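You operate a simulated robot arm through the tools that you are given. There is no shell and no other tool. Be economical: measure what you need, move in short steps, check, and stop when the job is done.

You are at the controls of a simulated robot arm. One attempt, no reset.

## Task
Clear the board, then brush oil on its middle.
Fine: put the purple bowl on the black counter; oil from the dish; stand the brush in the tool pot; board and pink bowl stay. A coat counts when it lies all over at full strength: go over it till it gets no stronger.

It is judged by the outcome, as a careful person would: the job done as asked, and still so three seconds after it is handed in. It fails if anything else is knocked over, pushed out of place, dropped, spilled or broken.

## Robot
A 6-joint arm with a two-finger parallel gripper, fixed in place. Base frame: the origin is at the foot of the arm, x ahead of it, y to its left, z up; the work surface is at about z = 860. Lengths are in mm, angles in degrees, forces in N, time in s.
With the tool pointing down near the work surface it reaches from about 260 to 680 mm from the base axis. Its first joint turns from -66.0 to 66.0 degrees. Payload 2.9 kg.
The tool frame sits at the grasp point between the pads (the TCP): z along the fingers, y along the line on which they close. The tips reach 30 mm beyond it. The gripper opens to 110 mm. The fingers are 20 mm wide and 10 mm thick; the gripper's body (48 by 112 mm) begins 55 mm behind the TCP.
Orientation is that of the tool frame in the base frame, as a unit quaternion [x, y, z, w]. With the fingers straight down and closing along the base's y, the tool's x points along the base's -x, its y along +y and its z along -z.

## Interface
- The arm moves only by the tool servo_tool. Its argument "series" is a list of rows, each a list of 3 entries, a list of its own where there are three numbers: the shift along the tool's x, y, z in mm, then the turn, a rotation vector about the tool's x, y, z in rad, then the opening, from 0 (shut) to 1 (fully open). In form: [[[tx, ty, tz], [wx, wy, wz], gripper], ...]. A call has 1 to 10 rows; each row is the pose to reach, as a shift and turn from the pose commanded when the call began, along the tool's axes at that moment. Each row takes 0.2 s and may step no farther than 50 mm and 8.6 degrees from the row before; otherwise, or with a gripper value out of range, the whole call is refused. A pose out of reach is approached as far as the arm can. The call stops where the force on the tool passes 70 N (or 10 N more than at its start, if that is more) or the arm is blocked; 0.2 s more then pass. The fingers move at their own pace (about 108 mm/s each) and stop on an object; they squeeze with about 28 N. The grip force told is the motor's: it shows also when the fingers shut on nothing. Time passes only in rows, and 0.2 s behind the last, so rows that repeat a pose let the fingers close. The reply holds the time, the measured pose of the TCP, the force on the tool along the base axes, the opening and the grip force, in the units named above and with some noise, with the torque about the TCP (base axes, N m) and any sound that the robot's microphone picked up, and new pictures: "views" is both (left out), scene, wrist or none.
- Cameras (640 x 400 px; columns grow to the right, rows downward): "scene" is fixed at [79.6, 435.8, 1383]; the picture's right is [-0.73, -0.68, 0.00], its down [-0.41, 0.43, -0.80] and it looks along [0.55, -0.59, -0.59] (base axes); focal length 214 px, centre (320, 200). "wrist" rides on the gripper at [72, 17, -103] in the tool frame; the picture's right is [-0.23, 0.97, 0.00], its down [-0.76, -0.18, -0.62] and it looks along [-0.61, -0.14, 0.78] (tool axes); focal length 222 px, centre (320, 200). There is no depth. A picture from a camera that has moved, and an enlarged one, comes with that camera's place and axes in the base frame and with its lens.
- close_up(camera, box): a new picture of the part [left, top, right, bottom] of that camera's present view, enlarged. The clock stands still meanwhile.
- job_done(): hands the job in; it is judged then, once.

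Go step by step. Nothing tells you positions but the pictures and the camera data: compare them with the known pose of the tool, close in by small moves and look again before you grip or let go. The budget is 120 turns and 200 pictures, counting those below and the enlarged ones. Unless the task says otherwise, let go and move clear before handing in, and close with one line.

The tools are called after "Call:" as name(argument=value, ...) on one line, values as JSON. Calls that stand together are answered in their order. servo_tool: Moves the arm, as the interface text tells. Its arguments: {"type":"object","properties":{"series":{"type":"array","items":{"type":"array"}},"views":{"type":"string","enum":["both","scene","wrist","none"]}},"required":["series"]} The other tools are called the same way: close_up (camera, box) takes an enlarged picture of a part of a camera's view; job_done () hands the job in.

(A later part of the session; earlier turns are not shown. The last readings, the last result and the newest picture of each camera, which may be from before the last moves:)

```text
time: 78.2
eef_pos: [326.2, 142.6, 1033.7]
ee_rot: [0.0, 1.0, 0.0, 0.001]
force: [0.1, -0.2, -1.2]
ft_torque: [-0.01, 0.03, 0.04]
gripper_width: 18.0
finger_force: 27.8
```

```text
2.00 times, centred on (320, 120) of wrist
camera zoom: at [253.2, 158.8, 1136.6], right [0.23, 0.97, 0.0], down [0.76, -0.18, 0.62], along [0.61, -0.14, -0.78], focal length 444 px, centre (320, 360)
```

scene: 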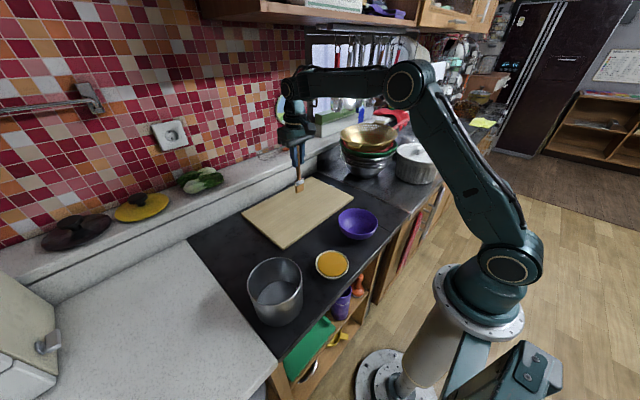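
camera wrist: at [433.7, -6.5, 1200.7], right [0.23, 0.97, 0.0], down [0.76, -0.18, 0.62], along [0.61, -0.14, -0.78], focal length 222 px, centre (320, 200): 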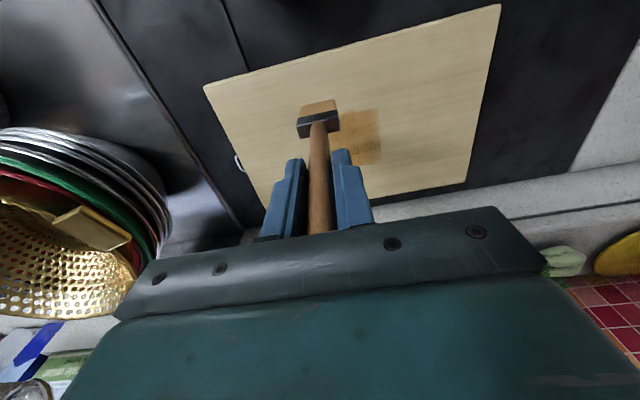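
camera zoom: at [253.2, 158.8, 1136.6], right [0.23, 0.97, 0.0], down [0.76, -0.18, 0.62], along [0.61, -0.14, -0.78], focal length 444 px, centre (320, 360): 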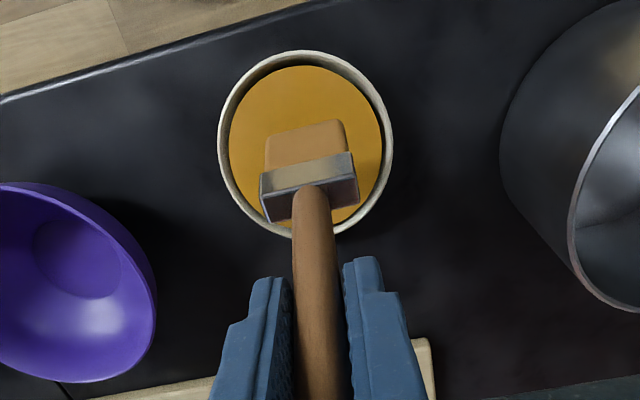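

The tip is above the dish middle. I'll lower it into the oil.

Call:
servo_tool(series=[[[-3, 0, 20], [0, 0, 0], 0], [[-3, 0, 32], [0, 0, 0], 0], [[-3, 0, 35], [0, 0, 0], 0]], views="none")

Call:
close_up(camera="scene", box=[290, 210, 386, 280])

```text
time: 79.0
eef_pos: [329.0, 142.7, 998.8]
ee_rot: [0.0, 1.0, 0.0, 0.002]
force: [-1.5, -0.6, 11.5]
ft_torque: [-0.14, 0.46, 0.02]
gripper_width: 17.9
finger_force: 28.2
```

```text
5.71 times, centred on (338, 245) of scene
camera zoom: at [79.5, 435.7, 1383.0], right [-0.73, -0.68, 0.0], down [-0.41, 0.43, -0.8], along [0.55, -0.59, -0.59], focal length 1226 px, centre (217, -57)
```

zoom: 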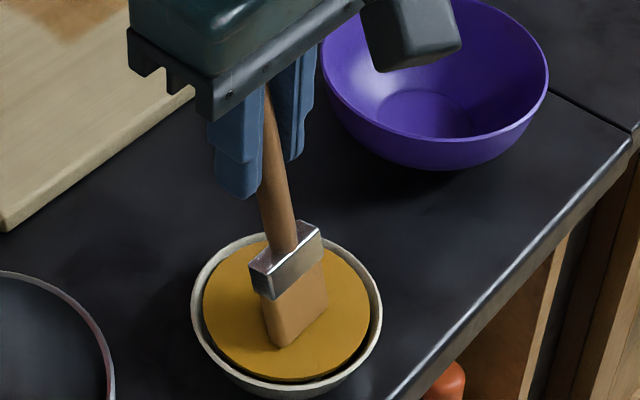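

The brush is loaded again. I'll return to the far left corner of the patch.

Call:
servo_tool(series=[[[0, 0, -40], [0, 0, 0], 0], [[0, 0, -85], [0, 0, 0], 0], [[-42, -10, -90], [0, 0, 0], 0], [[-84, -20, -90], [0, 0, 0], 0], [[-126, -30, -90], [0, 0, 0], 0], [[-168, -40, -90], [0, 0, 0], 0], [[-210, -50, -90], [0, 0, 0], 0], [[-252, -60, -80], [0, 0, 0], 0], [[-290, -70, -50], [0, 0, 0], 0], [[-314, -79, -15], [0, 0, 0], 0]], views="none")

Call:
servo_tool(series=[[[0, 0, 13], [0, 0, 0], 0], [[0, 0, 19], [0, 0, 0], 0], [[0, 0, 21], [0, 0, 0], 0]], views="none")

Call:
close_up(camera="scene", box=[250, 170, 346, 230])

```text
time: 81.2
eef_pos: [643.2, 61.6, 1013.9]
ee_rot: [0.0, 1.0, 0.0, 0.002]
force: [0.3, -0.6, 0.0]
ft_torque: [-0.04, -0.03, 0.0]
gripper_width: 17.8
finger_force: 27.7
```

```text
time: 82.0
eef_pos: [644.2, 64.1, 993.2]
ee_rot: [0.0, 1.0, 0.0, 0.0]
force: [0.5, -0.5, 0.8]
ft_torque: [-0.03, 0.06, -0.01]
gripper_width: 17.9
finger_force: 28.3
```

```text
6.67 times, centred on (298, 200) of scene
camera zoom: at [79.6, 435.8, 1383.0], right [-0.73, -0.68, 0.0], down [-0.41, 0.43, -0.8], along [0.55, -0.59, -0.59], focal length 1430 px, centre (467, 200)
```

zoom: 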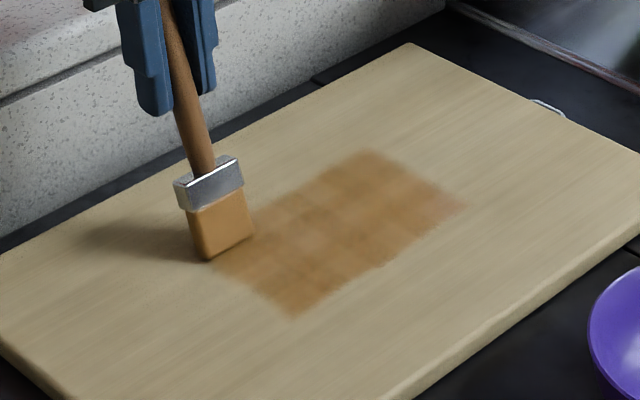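

I'll press on and run y-strokes from the far edge back towards the near edge.

Call:
servo_tool(series=[[[0, 0, 2], [0, 0, 0], 0], [[0, -35, 2.5], [0, 0, 0], 0], [[0, -75, 2.5], [0, 0, 0], 0], [[0, -116, 2.5], [0, 0, 0], 0], [[12, -116, 2.5], [0, 0, 0], 0], [[12, -75, 2.5], [0, 0, 0], 0], [[12, -35, 2.5], [0, 0, 0], 0], [[12, 0, 2.5], [0, 0, 0], 0]], views="none")

Call:
close_up(camera="wrist", box=[160, 0, 480, 200])

Call:
servo_tool(series=[[[12, 0, 0.5], [0, 0, 0], 0], [[12, -35, 0.5], [0, 0, 0], 0], [[12, -75, 0.5], [0, 0, 0], 0], [[12, -116, 0.5], [0, 0, 0], 0], [[24, -116, 0.5], [0, 0, 0], 0], [[24, -75, 0.5], [0, 0, 0], 0], [[24, -35, 0.5], [0, 0, 0], 0], [[24, 0, 0.5], [0, 0, 0], 0]], views="none")

Call:
servo_tool(series=[[[12, 0, 0.5], [0, 0, 0], 0], [[12, -35, 0.5], [0, 0, 0], 0], [[12, -75, 0.5], [0, 0, 0], 0], [[12, -116, 0.5], [0, 0, 0], 0], [[24, -116, 0.5], [0, 0, 0], 0], [[24, -75, 0.5], [0, 0, 0], 0], [[24, -35, 0.5], [0, 0, 0], 0], [[24, 0, 0.5], [0, 0, 0], 0]], views="none")

Call:
close_up(camera="scene", box=[250, 170, 346, 230])

Call:
close_up(camera="wrist", box=[160, 0, 480, 200])

```text
time: 83.8
eef_pos: [629.9, 63.2, 991.1]
ee_rot: [0.001, 1.0, 0.0, 0.001]
force: [0.4, -5.3, 15.7]
ft_torque: [-0.71, 0.4, 0.17]
gripper_width: 18.0
finger_force: 27.8
```

```text
2.00 times, centred on (320, 100) of wrist
camera zoom: at [557.9, 79.1, 1093.8], right [0.23, 0.97, 0.0], down [0.76, -0.18, 0.62], along [0.61, -0.14, -0.78], focal length 444 px, centre (320, 400)
```

zoom: 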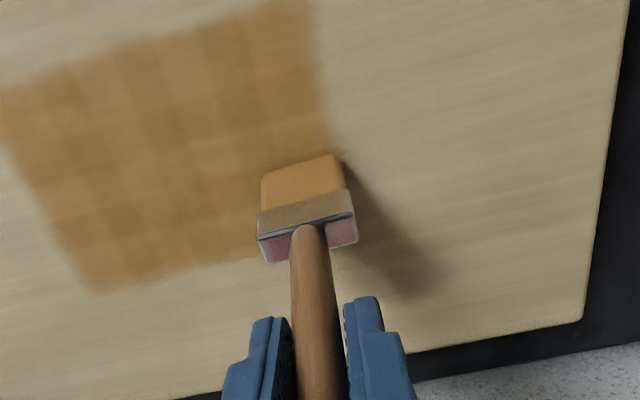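

```text
time: 85.6
eef_pos: [607.4, 63.7, 989.5]
ee_rot: [0.001, 1.0, 0.0, 0.001]
force: [-0.2, -4.2, 15.3]
ft_torque: [-0.61, 0.38, 0.13]
gripper_width: 17.8
finger_force: 27.8
```

```text
time: 87.4
eef_pos: [580.7, 64.4, 989.2]
ee_rot: [0.001, 1.0, -0.001, 0.001]
force: [-0.5, -8.5, 22.5]
ft_torque: [-0.8, 0.55, 0.2]
gripper_width: 18.1
finger_force: 28.3
```

```text
6.67 times, centred on (298, 200) of scene
camera zoom: at [79.3, 435.5, 1383.1], right [-0.73, -0.68, 0.0], down [-0.41, 0.43, -0.8], along [0.55, -0.59, -0.59], focal length 1430 px, centre (467, 200)
```

zoom: 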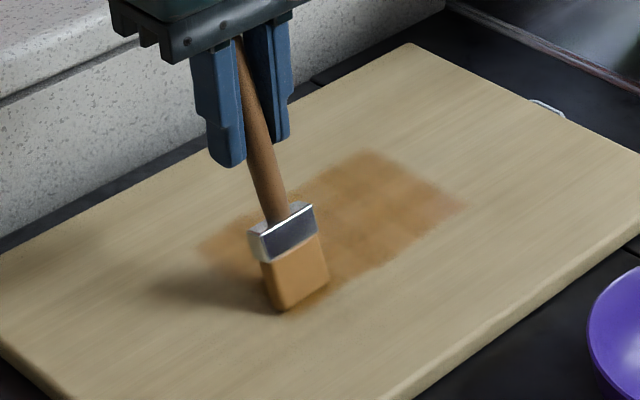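

```text
2.00 times, centred on (320, 100) of wrist
camera zoom: at [509.5, 80.3, 1092.8], right [0.23, 0.97, 0.0], down [0.76, -0.18, 0.63], along [0.61, -0.14, -0.78], focal length 444 px, centre (320, 400)
```

zoom: 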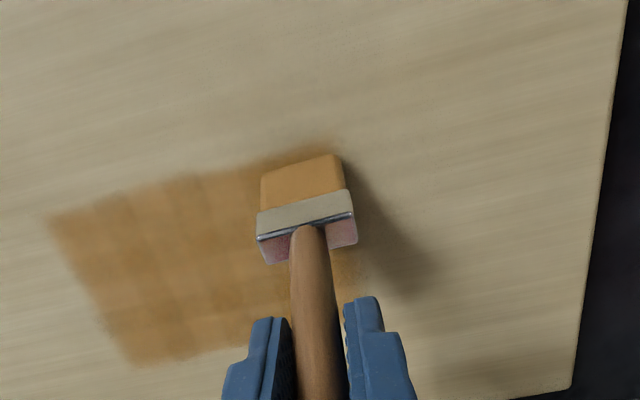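

The near strip is under the brush now. I'll stroke across it twice, a bit further right for the lighter corner, then lift and look.

Call:
servo_tool(series=[[[0, -40, -0.5], [0, 0, 0], 0], [[0, -80, -0.5], [0, 0, 0], 0], [[0, -120, -0.5], [0, 0, 0], 0], [[0, -95, -0.5], [0, 0, 0], 0], [[0, -120, -0.5], [0, 0, 0], 0], [[-12, -120, -0.5], [0, 0, 0], 0], [[-12, -95, -0.5], [0, 0, 0], 0], [[-24, -95, -0.5], [0, 0, 0], 0], [[-24, -120, -0.5], [0, 0, 0], 0]], views="none")

Call:
servo_tool(series=[[[30, 0, -30], [0, 0, 0], 0], [[65, 0, -60], [0, 0, 0], 0], [[105, -20, -85], [0, 0, 0], 0], [[125, -40, -105], [0, 0, 0], 0]], views="wrist")

Call:
close_up(camera="scene", box=[250, 170, 346, 230])

Call:
close_up(camera="wrist", box=[300, 80, 460, 200])

```text
time: 89.4
eef_pos: [606.3, -56.9, 990.0]
ee_rot: [0.0, 1.0, 0.0, 0.001]
force: [0.7, 0.9, 0.5]
ft_torque: [0.0, 0.03, 0.0]
gripper_width: 18.2
finger_force: 28.6
```

```text
refused: row 3 steps farther than a row can; nothing moved
```

```text
6.67 times, centred on (298, 200) of scene
camera zoom: at [79.6, 435.8, 1383.0], right [-0.73, -0.68, 0.0], down [-0.41, 0.43, -0.8], along [0.55, -0.59, -0.59], focal length 1430 px, centre (467, 200)
```

zoom: 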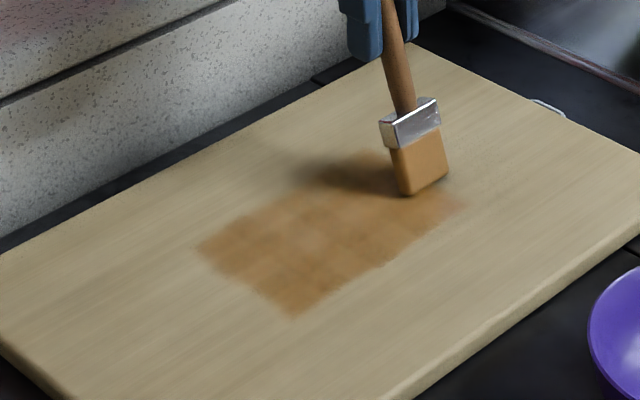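

```text
3.33 times, centred on (380, 140) of wrist
camera zoom: at [534.7, -40.0, 1093.1], right [0.23, 0.97, 0.0], down [0.76, -0.18, 0.62], along [0.61, -0.14, -0.78], focal length 740 px, centre (120, 400)
```

zoom: 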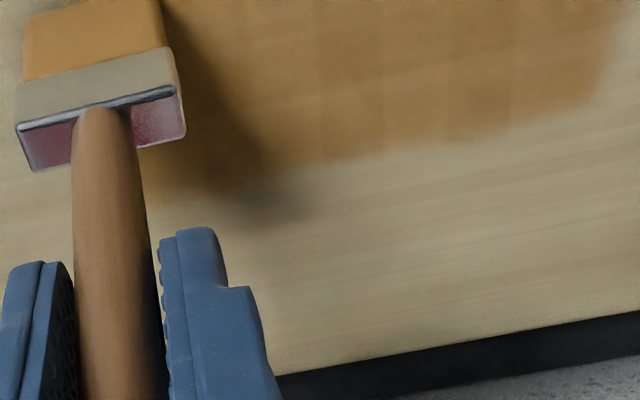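

Pressure has faded to about 0.5 N on the right side. I'll press 2 mm deeper and go over the right third again, strip by strip.

Call:
servo_tool(series=[[[0, 0, 2], [0, 0, 0], 0], [[0, 40, 2], [0, 0, 0], 0], [[12, 40, 2], [0, 0, 0], 0], [[12, 0, 2], [0, 0, 0], 0], [[24, 0, 2], [0, 0, 0], 0], [[24, 40, 2], [0, 0, 0], 0], [[34, 40, 2], [0, 0, 0], 0], [[34, 0, 2], [0, 0, 0], 0], [[34, 20, 2], [0, 0, 0], 0], [[34, 0, 2], [0, 0, 0], 0]], views="none")

Call:
close_up(camera="wrist", box=[160, 0, 480, 200])

Call:
close_up(camera="scene", box=[250, 170, 346, 230])

```text
time: 91.6
eef_pos: [572.8, -55.7, 987.6]
ee_rot: [-0.001, 1.0, 0.0, 0.0]
force: [0.1, 7.7, 20.5]
ft_torque: [0.69, 0.53, -0.18]
gripper_width: 17.8
finger_force: 27.7
```

```text
2.00 times, centred on (320, 100) of wrist
camera zoom: at [500.3, -39.1, 1091.7], right [0.23, 0.97, 0.0], down [0.76, -0.18, 0.62], along [0.61, -0.14, -0.78], focal length 444 px, centre (320, 400)
```

zoom: 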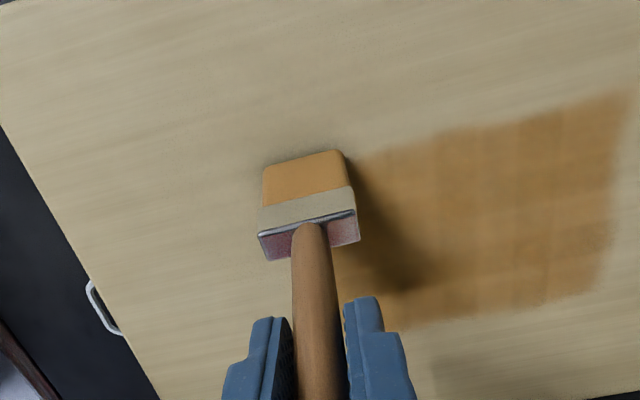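

```text
6.67 times, centred on (298, 200) of scene
camera zoom: at [79.3, 436.1, 1382.9], right [-0.73, -0.68, 0.0], down [-0.41, 0.43, -0.8], along [0.55, -0.59, -0.59], focal length 1430 px, centre (467, 200)
```

zoom: 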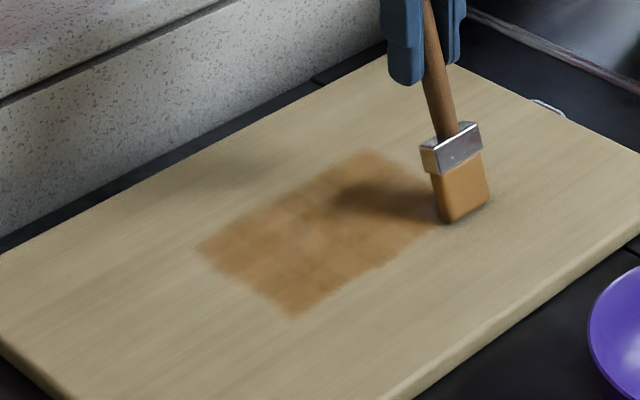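

Call:
servo_tool(series=[[[20, 0, -30], [0, 0, 0], 0], [[45, -10, -65], [0, 0, 0], 0], [[70, -25, -98], [0, 0, 0], 0], [[90, -40, -105], [0, 0, 0], 0], [[90, -40, -105], [0, 0, 0], 0]], views="none")

Call:
close_up(camera="scene", box=[270, 185, 334, 225])

Call:
close_up(camera="wrist", box=[300, 80, 460, 200])

```text
time: 92.8
eef_pos: [484.0, -96.2, 1092.6]
ee_rot: [0.0, 1.0, 0.0, 0.001]
force: [0.5, 0.0, -0.1]
ft_torque: [0.01, 0.01, 0.0]
gripper_width: 18.3
finger_force: 27.7
```

```text
10.00 times, centred on (302, 205) of scene
camera zoom: at [79.6, 435.8, 1383.0], right [-0.73, -0.68, 0.0], down [-0.41, 0.43, -0.8], along [0.55, -0.59, -0.59], focal length 2145 px, centre (500, 150)
```

zoom: 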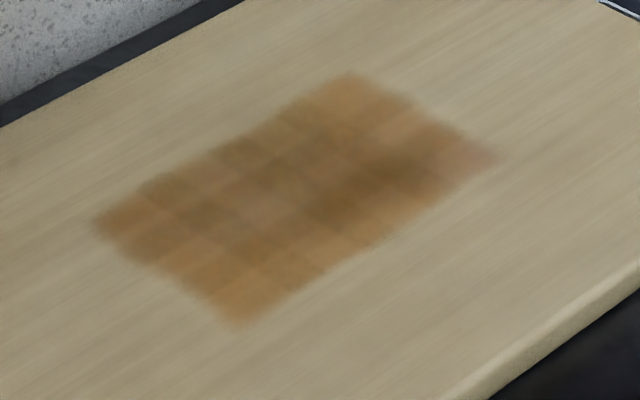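

```text
3.33 times, centred on (380, 140) of wrist
camera zoom: at [410.9, -80.5, 1196.1], right [0.23, 0.97, 0.0], down [0.76, -0.18, 0.62], along [0.61, -0.14, -0.78], focal length 740 px, centre (120, 400)
```

zoom: 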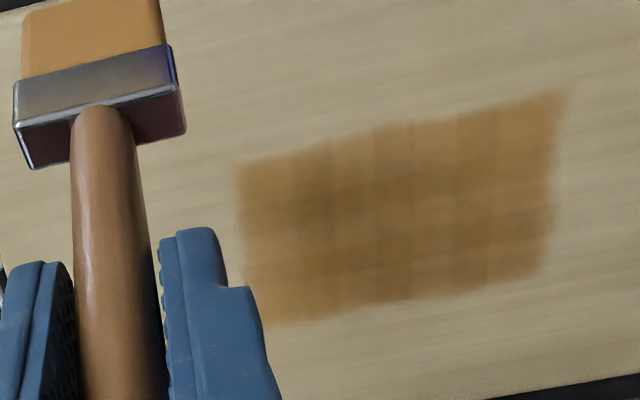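

Cells of slightly different strength still show, so the coat isn't uniform yet. I'll re-dip for another full pass.

Call:
servo_tool(series=[[[22, 34, 0], [0, 0, 0], 0], [[44, 68, 0], [0, 0, 0], 0], [[66, 102, 0], [0, 0, 0], 0], [[88, 136, 0], [0, 0, 0], 0], [[110, 170, 0], [0, 0, 0], 0], [[132, 204, 0], [0, 0, 0], 0], [[155, 238, 0], [0, 0, 0], 0], [[155, 238, 40], [0, 0, 0], 0], [[155, 238, 80], [0, 0, 0], 0], [[155, 238, 92], [0, 0, 0], 0]], views="none")

Call:
close_up(camera="scene", box=[290, 210, 386, 280])

```text
time: 95.0
eef_pos: [328.4, 140.4, 998.9]
ee_rot: [0.0, 1.0, 0.0, 0.001]
force: [0.5, 0.4, 0.4]
ft_torque: [-0.01, 0.0, 0.01]
gripper_width: 18.2
finger_force: 27.5
```

```text
5.71 times, centred on (338, 245) of scene
camera zoom: at [79.6, 435.8, 1383.0], right [-0.73, -0.68, 0.0], down [-0.41, 0.43, -0.8], along [0.55, -0.59, -0.59], focal length 1226 px, centre (217, -57)
```

zoom: 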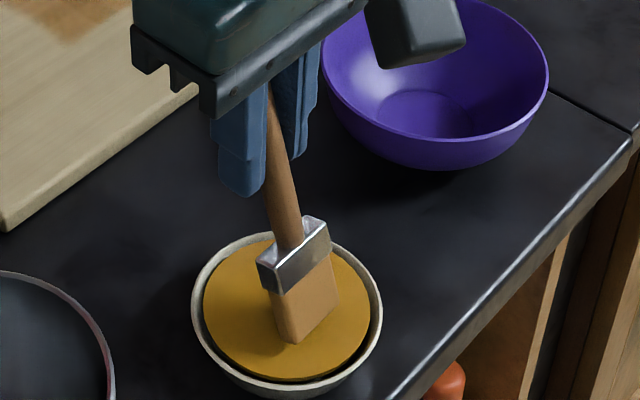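

Call:
servo_tool(series=[[[0, 0, 3], [0, 0, 0], 0], [[0, 0, 6], [0, 0, 0], 0]], views="none")

```text
time: 95.6
eef_pos: [328.3, 141.2, 993.9]
ee_rot: [0.001, 1.0, 0.0, 0.001]
force: [0.0, -0.3, 2.7]
ft_torque: [-0.02, 0.18, 0.02]
gripper_width: 17.7
finger_force: 27.6
```

Call:
servo_tool(series=[[[0, 0, 1.5], [0, 0, 0], 0], [[0, 0, -40], [0, 0, 0], 0], [[0, 0, -85], [0, 0, 0], 0], [[-36, -28, -92], [0, 0, 0], 0], [[-72, -57, -92], [0, 0, 0], 0], [[-108, -86, -92], [0, 0, 0], 0], [[-144, -115, -92], [0, 0, 0], 0], [[-180, -144, -90], [0, 0, 0], 0], [[-214, -172, -80], [0, 0, 0], 0], [[-244, -198, -55], [0, 0, 0], 0]], views="none")

Call:
servo_tool(series=[[[0, 0, 35], [0, 0, 0], 0], [[0, 0, 57], [0, 0, 0], 0], [[0, 0, 60.5], [0, 0, 0], 0]], views="none")

Call:
close_up(camera="scene", box=[250, 170, 346, 230])

```text
time: 97.8
eef_pos: [572.6, -58.0, 1049.8]
ee_rot: [0.0, 1.0, 0.0, 0.001]
force: [0.0, 0.3, -1.2]
ft_torque: [0.04, -0.02, -0.01]
gripper_width: 18.1
finger_force: 27.9
```

```text
time: 98.6
eef_pos: [572.6, -56.7, 988.5]
ee_rot: [0.001, 1.0, 0.0, 0.001]
force: [0.3, 0.4, 0.0]
ft_torque: [0.01, 0.02, 0.01]
gripper_width: 18.4
finger_force: 27.9
```

```text
6.67 times, centred on (298, 200) of scene
camera zoom: at [79.7, 435.8, 1383.0], right [-0.73, -0.68, 0.0], down [-0.41, 0.43, -0.8], along [0.55, -0.59, -0.59], focal length 1430 px, centre (467, 200)
```

zoom: 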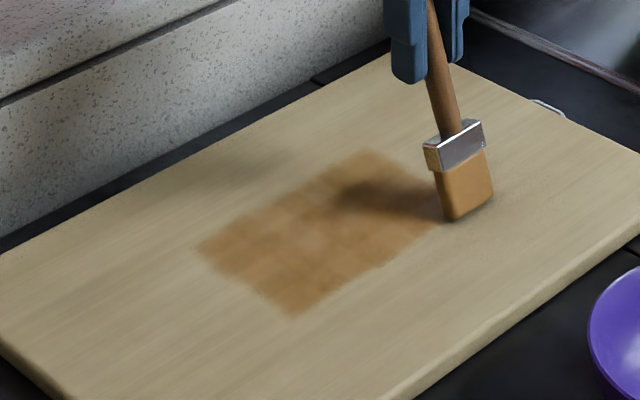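

I'll run the next full set of y-strokes, from the near edge to the far edge.

Call:
servo_tool(series=[[[-2, 0, 2], [0, 0, 0], 0], [[-2, 40, 2.2], [0, 0, 0], 0], [[-2, 82, 2.2], [0, 0, 0], 0], [[-2, 123, 2.2], [0, 0, 0], 0], [[-14, 123, 2.2], [0, 0, 0], 0], [[-14, 82, 2.2], [0, 0, 0], 0], [[-14, 40, 2.2], [0, 0, 0], 0], [[-14, 0, 2.2], [0, 0, 0], 0]], views="none")

Call:
servo_tool(series=[[[-12, 0, 0.6], [0, 0, 0], 0], [[-12, 40, 0.6], [0, 0, 0], 0], [[-12, 82, 0.6], [0, 0, 0], 0], [[-12, 123, 0.6], [0, 0, 0], 0], [[-24, 123, 0.6], [0, 0, 0], 0], [[-24, 82, 0.6], [0, 0, 0], 0], [[-24, 40, 0.6], [0, 0, 0], 0], [[-24, 0, 0.6], [0, 0, 0], 0]], views="none")

Call:
servo_tool(series=[[[-12, 0, 0.6], [0, 0, 0], 0], [[-12, 40, 0.6], [0, 0, 0], 0], [[-12, 82, 0.6], [0, 0, 0], 0], [[-12, 123, 0.6], [0, 0, 0], 0], [[-24, 123, 0.6], [0, 0, 0], 0], [[-24, 82, 0.6], [0, 0, 0], 0], [[-24, 40, 0.6], [0, 0, 0], 0], [[-24, 0, 0.6], [0, 0, 0], 0]], views="none")

Call:
servo_tool(series=[[[-12, 0, 0.6], [0, 0, 0], 0], [[-12, 40, 0.6], [0, 0, 0], 0], [[-12, 82, 0.6], [0, 0, 0], 0], [[-12, 123, 0.6], [0, 0, 0], 0], [[-21, 123, 0.6], [0, 0, 0], 0], [[-21, 82, 0.6], [0, 0, 0], 0], [[-21, 40, 0.6], [0, 0, 0], 0], [[-21, 0, 0.6], [0, 0, 0], 0]], views="none")

Call:
close_up(camera="scene", box=[250, 170, 346, 230])

Call:
close_up(camera="wrist", box=[160, 0, 480, 200])

```text
time: 100.4
eef_pos: [586.6, -58.0, 987.8]
ee_rot: [0.0, 1.0, 0.0, 0.002]
force: [1.2, 5.8, 18.7]
ft_torque: [0.57, 0.47, -0.16]
gripper_width: 18.1
finger_force: 27.8
```

```text
time: 102.2
eef_pos: [610.7, -56.7, 987.4]
ee_rot: [-0.001, 1.0, 0.001, 0.0]
force: [0.0, 0.5, -1.4]
ft_torque: [0.01, 0.0, -0.01]
gripper_width: 18.0
finger_force: 27.8
```

```text
time: 104.0
eef_pos: [633.6, -56.8, 985.0]
ee_rot: [0.0, 1.0, 0.0, 0.001]
force: [-0.8, -0.3, -0.6]
ft_torque: [-0.03, -0.01, 0.04]
gripper_width: 18.0
finger_force: 28.0
```

```text
time: 105.8
eef_pos: [654.7, -55.3, 985.6]
ee_rot: [0.0, 1.0, -0.001, 0.001]
force: [-0.3, 0.0, 2.3]
ft_torque: [0.07, 0.09, 0.01]
gripper_width: 18.1
finger_force: 27.7
```

```text
6.67 times, centred on (298, 200) of scene
camera zoom: at [79.6, 435.9, 1383.0], right [-0.73, -0.68, 0.0], down [-0.41, 0.43, -0.8], along [0.55, -0.59, -0.59], focal length 1430 px, centre (467, 200)
```

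zoom: 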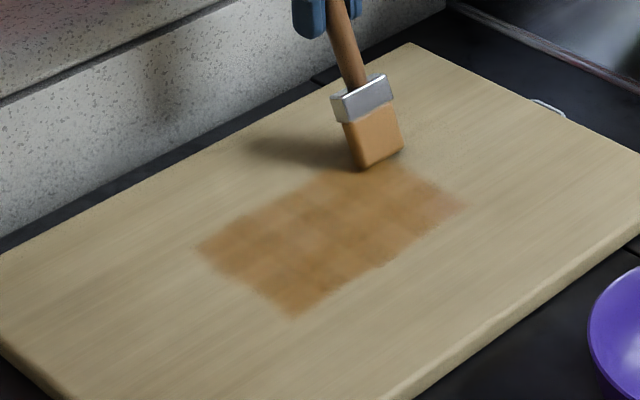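

```text
2.00 times, centred on (320, 100) of wrist
camera zoom: at [582.8, -40.2, 1088.5], right [0.23, 0.97, 0.0], down [0.76, -0.18, 0.62], along [0.61, -0.14, -0.78], focal length 444 px, centre (320, 400)
```

zoom: 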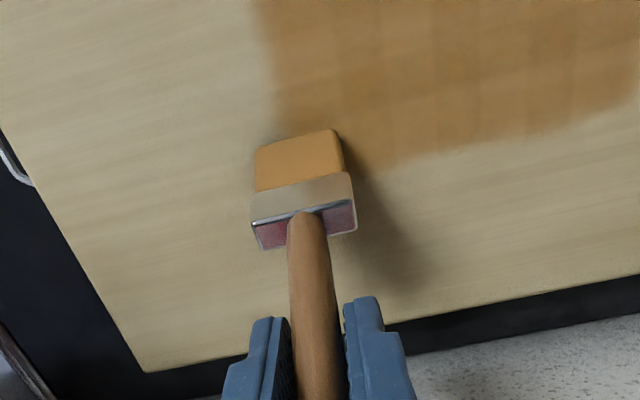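

Call:
servo_tool(series=[[[35, 0, -30], [0, 0, 0], 0], [[70, -10, -60], [0, 0, 0], 0], [[105, -20, -90], [0, 0, 0], 0], [[140, -35, -105], [0, 0, 0], 0], [[170, -50, -105], [0, 0, 0], 0], [[170, -50, -105], [0, 0, 0], 0]], views="none")

Call:
close_up(camera="scene", box=[270, 185, 334, 225])

Call:
close_up(camera="wrist", box=[340, 90, 460, 180])

```text
time: 107.2
eef_pos: [485.1, -106.8, 1091.3]
ee_rot: [0.001, 1.0, 0.0, 0.002]
force: [-0.5, -0.4, -0.9]
ft_torque: [0.02, -0.02, -0.01]
gripper_width: 18.1
finger_force: 27.9
```

```text
10.00 times, centred on (302, 205) of scene
camera zoom: at [79.6, 435.8, 1383.0], right [-0.73, -0.68, 0.0], down [-0.41, 0.43, -0.8], along [0.55, -0.59, -0.59], focal length 2145 px, centre (500, 150)
```

zoom: 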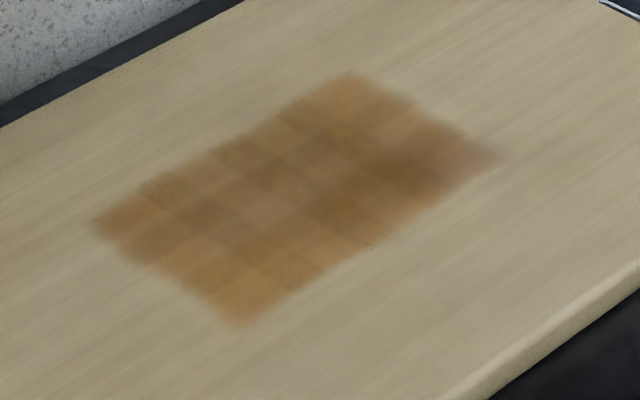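

```text
4.44 times, centred on (400, 135) of wrist
camera zoom: at [412.6, -90.3, 1193.8], right [0.23, 0.97, 0.0], down [0.76, -0.18, 0.62], along [0.61, -0.14, -0.78], focal length 987 px, centre (-36, 489)
```

zoom: 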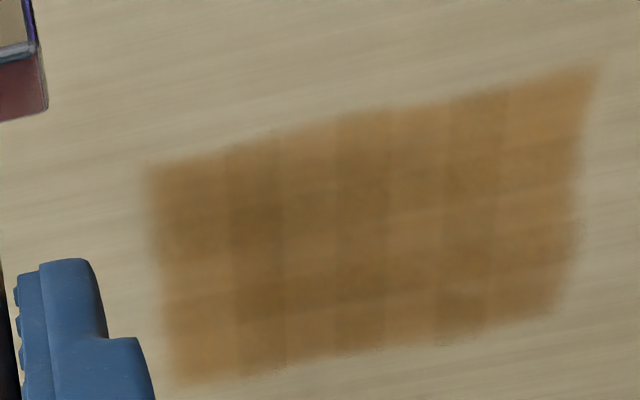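

The picture is nearly the same as after the previous pass, with a regular tile pattern that seems built into the coat. I'll do one more dipped, firmly pressed pass and compare from this same viewpoint.

Call:
servo_tool(series=[[[22, 36, 0], [0, 0, 0], 0], [[44, 72, 0], [0, 0, 0], 0], [[66, 108, 0], [0, 0, 0], 0], [[88, 144, 0], [0, 0, 0], 0], [[110, 180, 0], [0, 0, 0], 0], [[132, 216, 0], [0, 0, 0], 0], [[154, 248, 0], [0, 0, 0], 0], [[154, 248, 40], [0, 0, 0], 0], [[154, 248, 80], [0, 0, 0], 0], [[154, 248, 96], [0, 0, 0], 0]], views="none")

Call:
close_up(camera="scene", box=[290, 210, 386, 280])

```text
time: 109.4
eef_pos: [330.9, 142.3, 993.5]
ee_rot: [0.0, 1.0, 0.0, 0.001]
force: [0.9, 0.1, 0.3]
ft_torque: [0.0, -0.03, -0.01]
gripper_width: 17.9
finger_force: 27.6
```

```text
5.71 times, centred on (338, 245) of scene
camera zoom: at [79.6, 435.8, 1383.0], right [-0.73, -0.68, 0.0], down [-0.41, 0.43, -0.8], along [0.55, -0.59, -0.59], focal length 1226 px, centre (217, -57)
```

zoom: 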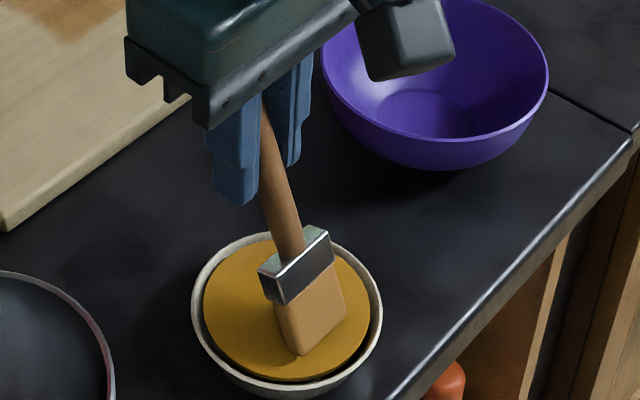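

Call:
servo_tool(series=[[[-8, -3, 0], [0, 0, 0], 0], [[-8, -3, 3], [0, 0, 0], 0], [[-8, -3, 5], [0, 0, 0], 0]], views="none")

```text
time: 110.2
eef_pos: [339.3, 139.2, 991.2]
ee_rot: [-0.001, 1.0, 0.001, 0.003]
force: [0.9, -0.9, 18.9]
ft_torque: [-0.07, 0.68, 0.05]
gripper_width: 18.1
finger_force: 28.0
```

The brush is loaded. I'll go back to the near right corner.

Call:
servo_tool(series=[[[0, 0, -40], [0, 0, 0], 0], [[0, 0, -85], [0, 0, 0], 0], [[-36, -28, -94], [0, 0, 0], 0], [[-72, -57, -94], [0, 0, 0], 0], [[-108, -86, -94], [0, 0, 0], 0], [[-144, -115, -94], [0, 0, 0], 0], [[-180, -144, -90], [0, 0, 0], 0], [[-212, -172, -75], [0, 0, 0], 0], [[-240, -196, -45], [0, 0, 0], 0], [[-240, -196, -5], [0, 0, 0], 0]], views="none")

Call:
servo_tool(series=[[[0, 0, 6], [0, 0, 0], 0], [[0, 0, 9], [0, 0, 0], 0], [[0, 0, 11], [0, 0, 0], 0]], views="none")

Call:
close_up(camera="scene", box=[250, 170, 346, 230])

```text
time: 112.4
eef_pos: [579.5, -57.3, 993.7]
ee_rot: [0.0, 1.0, 0.0, 0.001]
force: [0.2, -0.9, 0.4]
ft_torque: [0.01, 0.06, 0.03]
gripper_width: 17.8
finger_force: 28.3
```

```text
time: 113.2
eef_pos: [578.1, -58.2, 984.1]
ee_rot: [0.0, 1.0, 0.0, 0.002]
force: [-1.1, 0.5, 7.3]
ft_torque: [0.07, 0.42, -0.01]
gripper_width: 17.8
finger_force: 27.8
```

```text
6.67 times, centred on (298, 200) of scene
camera zoom: at [79.5, 435.8, 1383.0], right [-0.73, -0.68, 0.0], down [-0.41, 0.43, -0.8], along [0.55, -0.59, -0.59], focal length 1430 px, centre (467, 200)
```

zoom: 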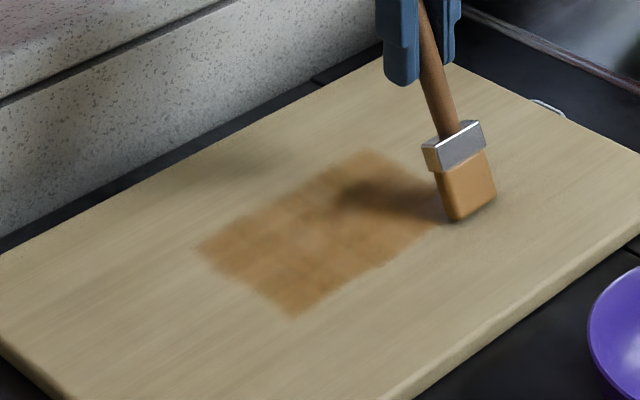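

Contact is 7 N. I'll run the full set of strokes with slightly more press on each strip.

Call:
servo_tool(series=[[[-3, 20, 0.5], [0, 0, 0], 0], [[-3, 0, 0.8], [0, 0, 0], 0], [[-3, 40, 0.8], [0, 0, 0], 0], [[-3, 82, 0.8], [0, 0, 0], 0], [[-3, 123, 0.8], [0, 0, 0], 0], [[-15, 123, 1.2], [0, 0, 0], 0], [[-15, 82, 1.2], [0, 0, 0], 0], [[-15, 40, 1.2], [0, 0, 0], 0], [[-15, 0, 1.2], [0, 0, 0], 0]], views="none")

Call:
servo_tool(series=[[[-12, 0, 1], [0, 0, 0], 0], [[-12, 40, 1], [0, 0, 0], 0], [[-12, 82, 1], [0, 0, 0], 0], [[-12, 123, 1], [0, 0, 0], 0], [[-24, 123, 1.5], [0, 0, 0], 0], [[-24, 82, 1.5], [0, 0, 0], 0], [[-24, 40, 1.5], [0, 0, 0], 0], [[-24, 0, 1.5], [0, 0, 0], 0]], views="none")

Call:
servo_tool(series=[[[-12, 0, 1], [0, 0, 0], 0], [[-12, 40, 1], [0, 0, 0], 0], [[-12, 82, 1], [0, 0, 0], 0], [[-12, 123, 1], [0, 0, 0], 0], [[-24, 123, 1.5], [0, 0, 0], 0], [[-24, 82, 1.5], [0, 0, 0], 0], [[-24, 40, 1.5], [0, 0, 0], 0], [[-24, 0, 1.5], [0, 0, 0], 0]], views="none")

Call:
servo_tool(series=[[[-10, 0, 1], [0, 0, 0], 0], [[-10, 40, 1], [0, 0, 0], 0], [[-10, 82, 1], [0, 0, 0], 0], [[-10, 123, 1], [0, 0, 0], 0], [[-18, 123, 1.5], [0, 0, 0], 0], [[-18, 82, 1.5], [0, 0, 0], 0], [[-18, 40, 1.5], [0, 0, 0], 0], [[-18, 0, 1.5], [0, 0, 0], 0]], views="none")

Call:
close_up(camera="scene", box=[250, 170, 346, 230])

```text
time: 115.2
eef_pos: [593.9, -58.1, 981.9]
ee_rot: [0.0, 1.0, -0.001, 0.0]
force: [0.2, 2.0, 5.2]
ft_torque: [0.15, 0.27, -0.09]
gripper_width: 18.0
finger_force: 27.7
```

```text
time: 117.0
eef_pos: [619.7, -57.0, 981.8]
ee_rot: [0.0, 1.0, 0.0, 0.0]
force: [-0.7, -0.6, -0.7]
ft_torque: [0.03, -0.02, 0.0]
gripper_width: 18.1
finger_force: 28.2
```

```text
time: 118.8
eef_pos: [642.6, -57.9, 979.6]
ee_rot: [0.0, 1.0, 0.0, 0.0]
force: [-0.2, 2.9, 8.1]
ft_torque: [0.24, 0.37, -0.13]
gripper_width: 18.0
finger_force: 27.9
```

```text
time: 120.6
eef_pos: [660.7, -57.1, 979.0]
ee_rot: [0.0, 1.0, -0.001, 0.002]
force: [0.0, 1.5, 5.8]
ft_torque: [0.12, 0.2, -0.1]
gripper_width: 17.8
finger_force: 28.4
```

```text
6.67 times, centred on (298, 200) of scene
camera zoom: at [79.5, 435.9, 1382.9], right [-0.73, -0.68, 0.0], down [-0.41, 0.43, -0.8], along [0.55, -0.59, -0.59], focal length 1430 px, centre (467, 200)
```

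zoom: 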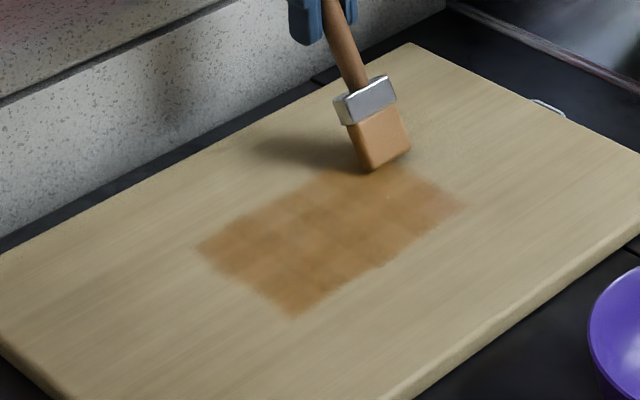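

Good contact for most of that pass. I'll lift to the same viewpoint and compare.

Call:
servo_tool(series=[[[35, 0, -30], [0, 0, 0], 0], [[70, -10, -60], [0, 0, 0], 0], [[105, -20, -90], [0, 0, 0], 0], [[145, -35, -110], [0, 0, 0], 0], [[176, -49, -112], [0, 0, 0], 0], [[176, -49, -112], [0, 0, 0], 0]], views="none")

Call:
close_up(camera="scene", box=[270, 185, 334, 225])

Call:
close_up(camera="wrist", box=[340, 90, 460, 180])

```text
time: 122.0
eef_pos: [483.9, -105.6, 1090.3]
ee_rot: [0.0, 1.0, 0.001, 0.001]
force: [-0.1, 1.0, -0.5]
ft_torque: [0.0, 0.0, 0.03]
gripper_width: 17.7
finger_force: 27.9
```

```text
10.00 times, centred on (302, 205) of scene
camera zoom: at [79.6, 435.8, 1383.0], right [-0.73, -0.68, 0.0], down [-0.41, 0.43, -0.8], along [0.55, -0.59, -0.59], focal length 2145 px, centre (500, 150)
```

zoom: 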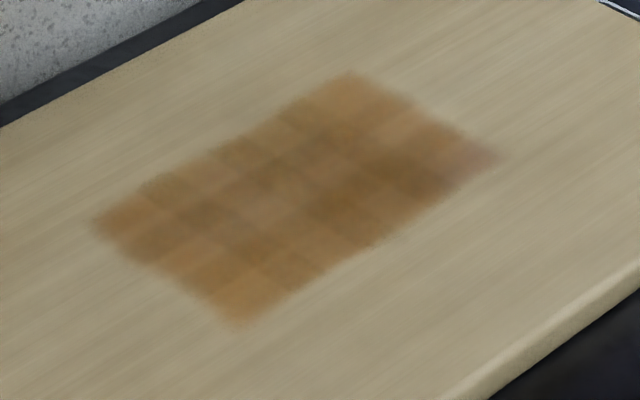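

```text
4.44 times, centred on (400, 135) of wrist
camera zoom: at [410.9, -90.3, 1193.4], right [0.23, 0.97, 0.0], down [0.76, -0.18, 0.62], along [0.61, -0.14, -0.78], focal length 987 px, centre (-36, 489)
```

zoom: 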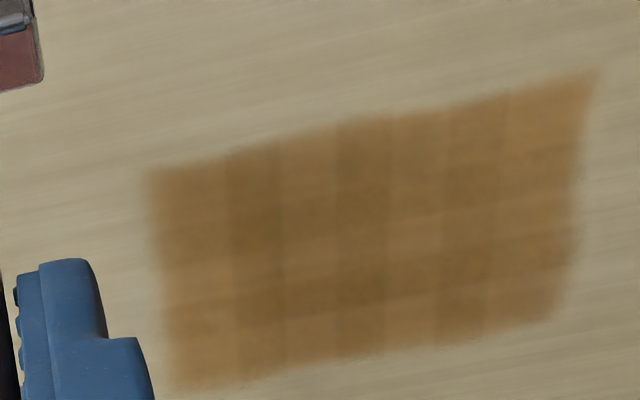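

The patch looks the same as before the last pass, so the coat is at full strength. Next I'll carry the brush high to the pot, tilting the tool about 17° so the handle hangs upright.

Call:
servo_tool(series=[[[10, 35, -20], [0, 0, 0], 0], [[25, 77, -25], [0, 0, 0], 0], [[40, 119, -25], [0, 0, 0], 0], [[55, 161, -25], [0, 0, 0], 0], [[70, 203, -25], [0, 0, 0], 0], [[85, 245, -25], [0, 0, 0], 0], [[100, 287, -25], [0, -0.08, 0], 0], [[115, 329, -25], [0, -0.16, 0], 0], [[130, 371, -25], [0, -0.24, 0], 0], [[145, 406, -25], [0, -0.31, 0], 0]])

Call:
close_up(camera="scene", box=[190, 190, 350, 310])

Call:
close_up(camera="wrist", box=[200, 0, 440, 200])

```text
time: 124.2
eef_pos: [339.2, 299.8, 1114.3]
ee_rot: [0.001, 0.988, 0.0, 0.155]
force: [-0.1, 0.3, -0.2]
ft_torque: [-0.01, 0.0, 0.01]
gripper_width: 17.8
finger_force: 27.8
camera wrist: at [239.0, 315.5, 1190.9], right [0.22, 0.97, 0.07], down [0.53, -0.18, 0.83], along [0.82, -0.14, -0.56], focal length 222 px, centre (320, 200)
```

scene: 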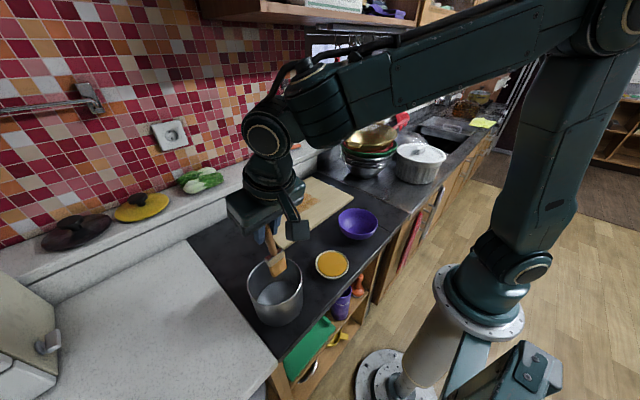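
wrist: 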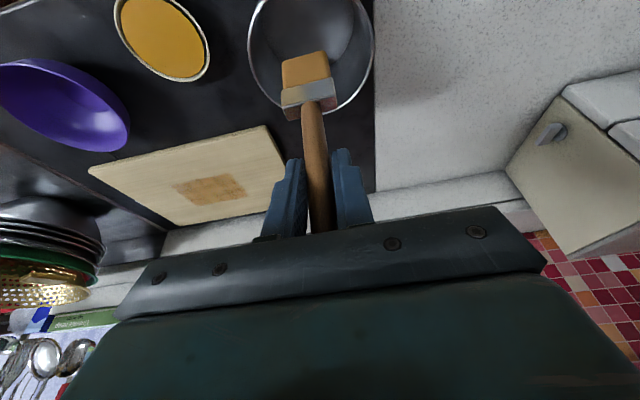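

```text
3.33 times, centred on (270, 250) of scene
camera zoom: at [79.7, 435.8, 1382.9], right [-0.73, -0.68, 0.0], down [-0.41, 0.43, -0.8], along [0.55, -0.59, -0.59], focal length 715 px, centre (487, 33)
```

zoom: 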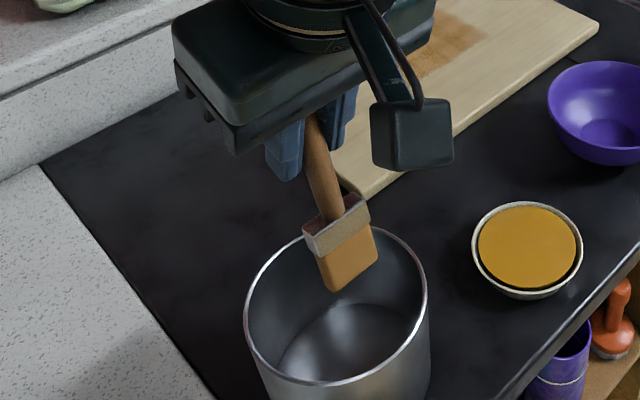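

```text
2.00 times, centred on (320, 100) of wrist
camera zoom: at [239.0, 315.5, 1190.9], right [0.22, 0.97, 0.07], down [0.53, -0.18, 0.83], along [0.82, -0.14, -0.56], focal length 444 px, centre (320, 400)
```

zoom: 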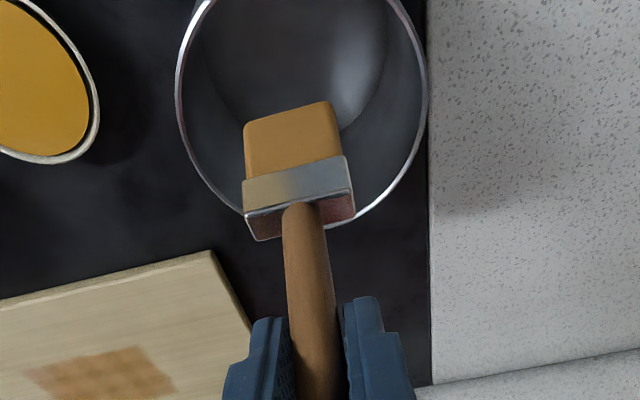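

The brush still leans about 10°. I'll tilt the tool another 0.17 rad and check that it's upright before going in.

Call:
servo_tool(series=[[[0, 2, 0], [0, -0.09, 0], 0], [[0, 3, 0], [0, -0.17, 0], 0], [[0, 3, 0], [0, -0.17, 0], 0]], views="none")

Call:
close_up(camera="scene", box=[190, 190, 350, 310])

Call:
close_up(camera="wrist", box=[200, 0, 440, 200])

```text
time: 125.0
eef_pos: [339.2, 302.3, 1115.3]
ee_rot: [0.0, 0.971, 0.0, 0.239]
force: [-0.8, 0.1, -0.9]
ft_torque: [0.02, 0.0, -0.01]
gripper_width: 18.1
finger_force: 28.0
```

```text
3.33 times, centred on (270, 250) of scene
camera zoom: at [79.6, 435.8, 1383.0], right [-0.73, -0.68, 0.0], down [-0.41, 0.43, -0.8], along [0.55, -0.59, -0.59], focal length 715 px, centre (487, 33)
```

zoom: 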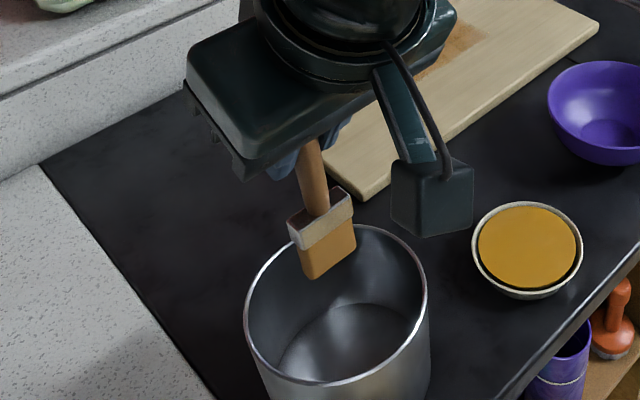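

```text
2.00 times, centred on (320, 100) of wrist
camera zoom: at [227.3, 318.5, 1172.6], right [0.2, 0.97, 0.11], down [0.38, -0.18, 0.91], along [0.9, -0.14, -0.41], focal length 444 px, centre (320, 400)
```

zoom: 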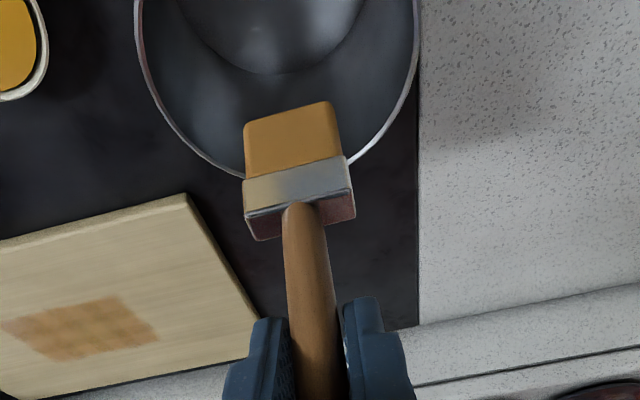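

The brush is upright and centred over the pot. I'll lower it vertically, partway first.

Call:
servo_tool(series=[[[14, 0, 26.6], [0, 0, 0], 0], [[27.7, 0, 53.2], [0, 0, 0], 0], [[41.6, 0, 79.8], [0, 0, 0], 0], [[46.2, 0, 88.7], [0, 0, 0], 0]], views="none")

Call:
close_up(camera="scene", box=[190, 210, 350, 330])

Call:
close_up(camera="wrist", box=[200, 0, 440, 200])

```text
time: 126.0
eef_pos: [339.9, 302.8, 1014.4]
ee_rot: [0.001, 0.971, 0.0, 0.239]
force: [0.0, 0.1, -0.7]
ft_torque: [0.0, -0.02, -0.02]
gripper_width: 17.5
finger_force: 27.7
```

```text
3.33 times, centred on (270, 270) of scene
camera zoom: at [79.7, 435.8, 1383.0], right [-0.73, -0.68, 0.0], down [-0.41, 0.43, -0.8], along [0.55, -0.59, -0.59], focal length 715 px, centre (487, -33)
```

zoom: 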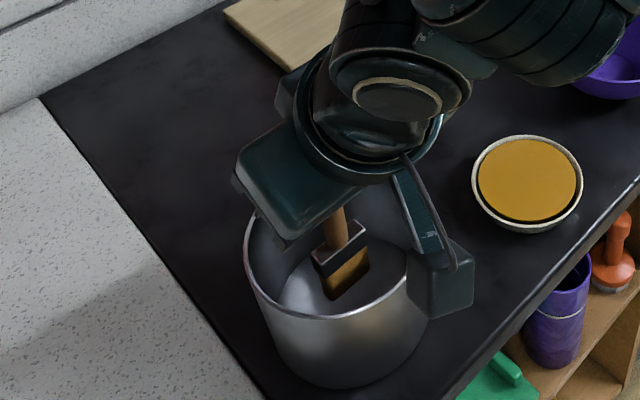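

```text
2.00 times, centred on (320, 100) of wrist
camera zoom: at [227.6, 319.4, 1072.3], right [0.2, 0.97, 0.11], down [0.39, -0.18, 0.91], along [0.9, -0.14, -0.41], focal length 444 px, centre (320, 400)
```

zoom: 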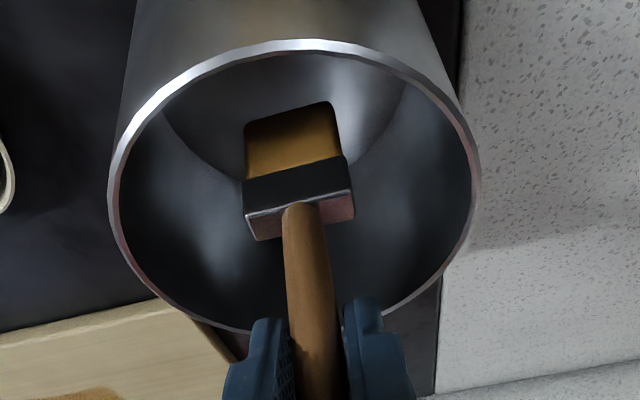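

The head is well inside the pot. I'll continue down gently until it touches the floor.

Call:
servo_tool(series=[[[4.6, 0, 8.9], [0, 0, 0], 0], [[6.5, 0, 12.4], [0, 0, 0], 0]], views="none")

Call:
servo_tool(series=[[[1.4, 0, 2.7], [0, 0, 0], 0], [[2.8, 0, 5.3], [0, 0, 0], 0]], views="none")

```text
time: 126.6
eef_pos: [340.4, 302.9, 1000.7]
ee_rot: [0.001, 0.971, 0.0, 0.239]
force: [-0.3, 0.0, -1.2]
ft_torque: [0.0, 0.03, 0.03]
gripper_width: 17.6
finger_force: 27.6
```

```text
time: 127.2
eef_pos: [338.2, 302.4, 993.7]
ee_rot: [0.0, 0.971, 0.0, 0.239]
force: [-0.2, -0.1, -0.7]
ft_torque: [0.0, -0.01, -0.02]
gripper_width: 17.5
finger_force: 28.4
```

Call:
servo_tool(series=[[[1.4, 0, 2.7], [0, 0, 0], 0], [[2.3, 0, 4.4], [0, 0, 0], 0]], views="none")

Call:
close_up(camera="scene", box=[190, 210, 350, 330])

Call:
close_up(camera="wrist", box=[200, 0, 440, 200])

```text
time: 127.8
eef_pos: [338.9, 301.7, 990.2]
ee_rot: [0.0, 0.971, 0.0, 0.239]
force: [1.0, -0.4, -0.5]
ft_torque: [0.02, 0.02, 0.02]
gripper_width: 18.0
finger_force: 28.4
```

```text
3.33 times, centred on (270, 270) of scene
camera zoom: at [79.6, 435.8, 1383.0], right [-0.73, -0.68, 0.0], down [-0.41, 0.43, -0.8], along [0.55, -0.59, -0.59], focal length 715 px, centre (487, -33)
```

zoom: 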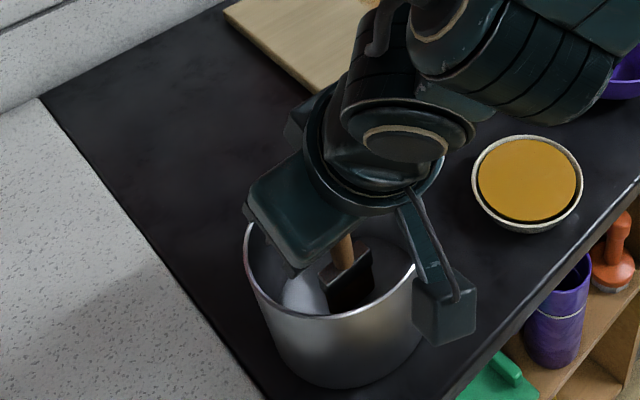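

```text
2.00 times, centred on (320, 100) of wrist
camera zoom: at [227.3, 318.7, 1047.3], right [0.2, 0.97, 0.1], down [0.39, -0.18, 0.91], along [0.9, -0.14, -0.41], focal length 444 px, centre (320, 400)
```

zoom: 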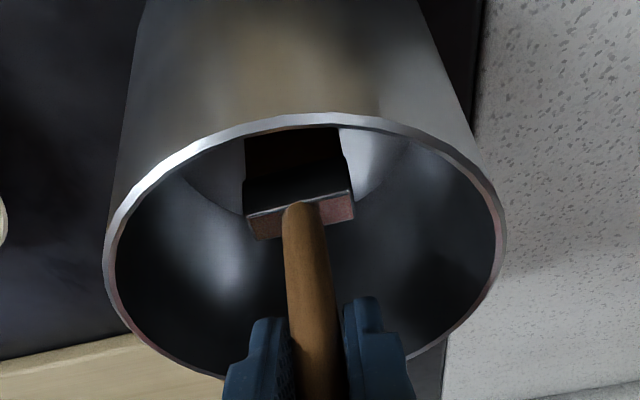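

Call:
servo_tool(series=[[[1.4, 0, 2.7], [0, 0, 0], 0], [[2.3, 0, 4.4], [0, 0, 0], 0]], views="none")

Call:
servo_tool(series=[[[0.7, 0, 1.4], [0, 0, 0], 0], [[1.4, 0, 2.7], [0, 0, 0], 0]], views="none")

```text
time: 128.4
eef_pos: [338.3, 302.8, 984.9]
ee_rot: [0.0, 0.971, -0.001, 0.238]
force: [-0.1, 1.1, -0.3]
ft_torque: [0.01, 0.0, -0.04]
gripper_width: 17.6
finger_force: 28.4
```

```text
time: 129.0
eef_pos: [339.3, 302.9, 981.6]
ee_rot: [0.0, 0.971, 0.001, 0.238]
force: [0.4, 0.9, 0.3]
ft_torque: [0.0, 0.0, -0.03]
gripper_width: 17.7
finger_force: 28.0
```

Call:
servo_tool(series=[[[0.9, 0, 1.8], [0, 0, 0], 0], [[1.9, 0, 3.6], [0, 0, 0], 0]], views="none")

Call:
close_up(camera="scene", box=[190, 210, 350, 330])

```text
time: 129.6
eef_pos: [340.6, 302.9, 979.6]
ee_rot: [0.002, 0.97, 0.001, 0.242]
force: [-1.4, -2.9, 24.2]
ft_torque: [-0.25, 0.05, -0.01]
gripper_width: 18.1
finger_force: 28.1
```

```text
3.33 times, centred on (270, 270) of scene
camera zoom: at [79.4, 435.5, 1383.1], right [-0.73, -0.68, 0.0], down [-0.41, 0.43, -0.8], along [0.55, -0.59, -0.59], focal length 715 px, centre (487, -33)
```

zoom: 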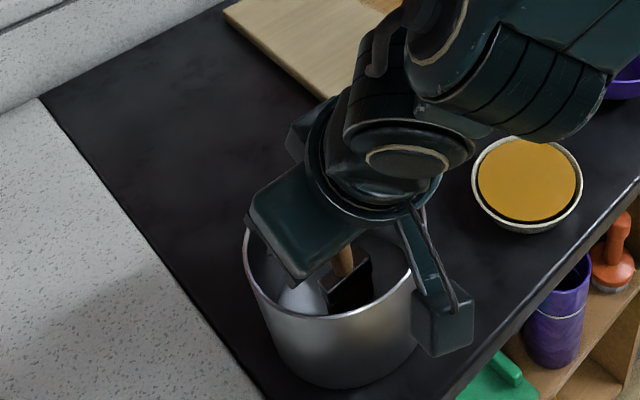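

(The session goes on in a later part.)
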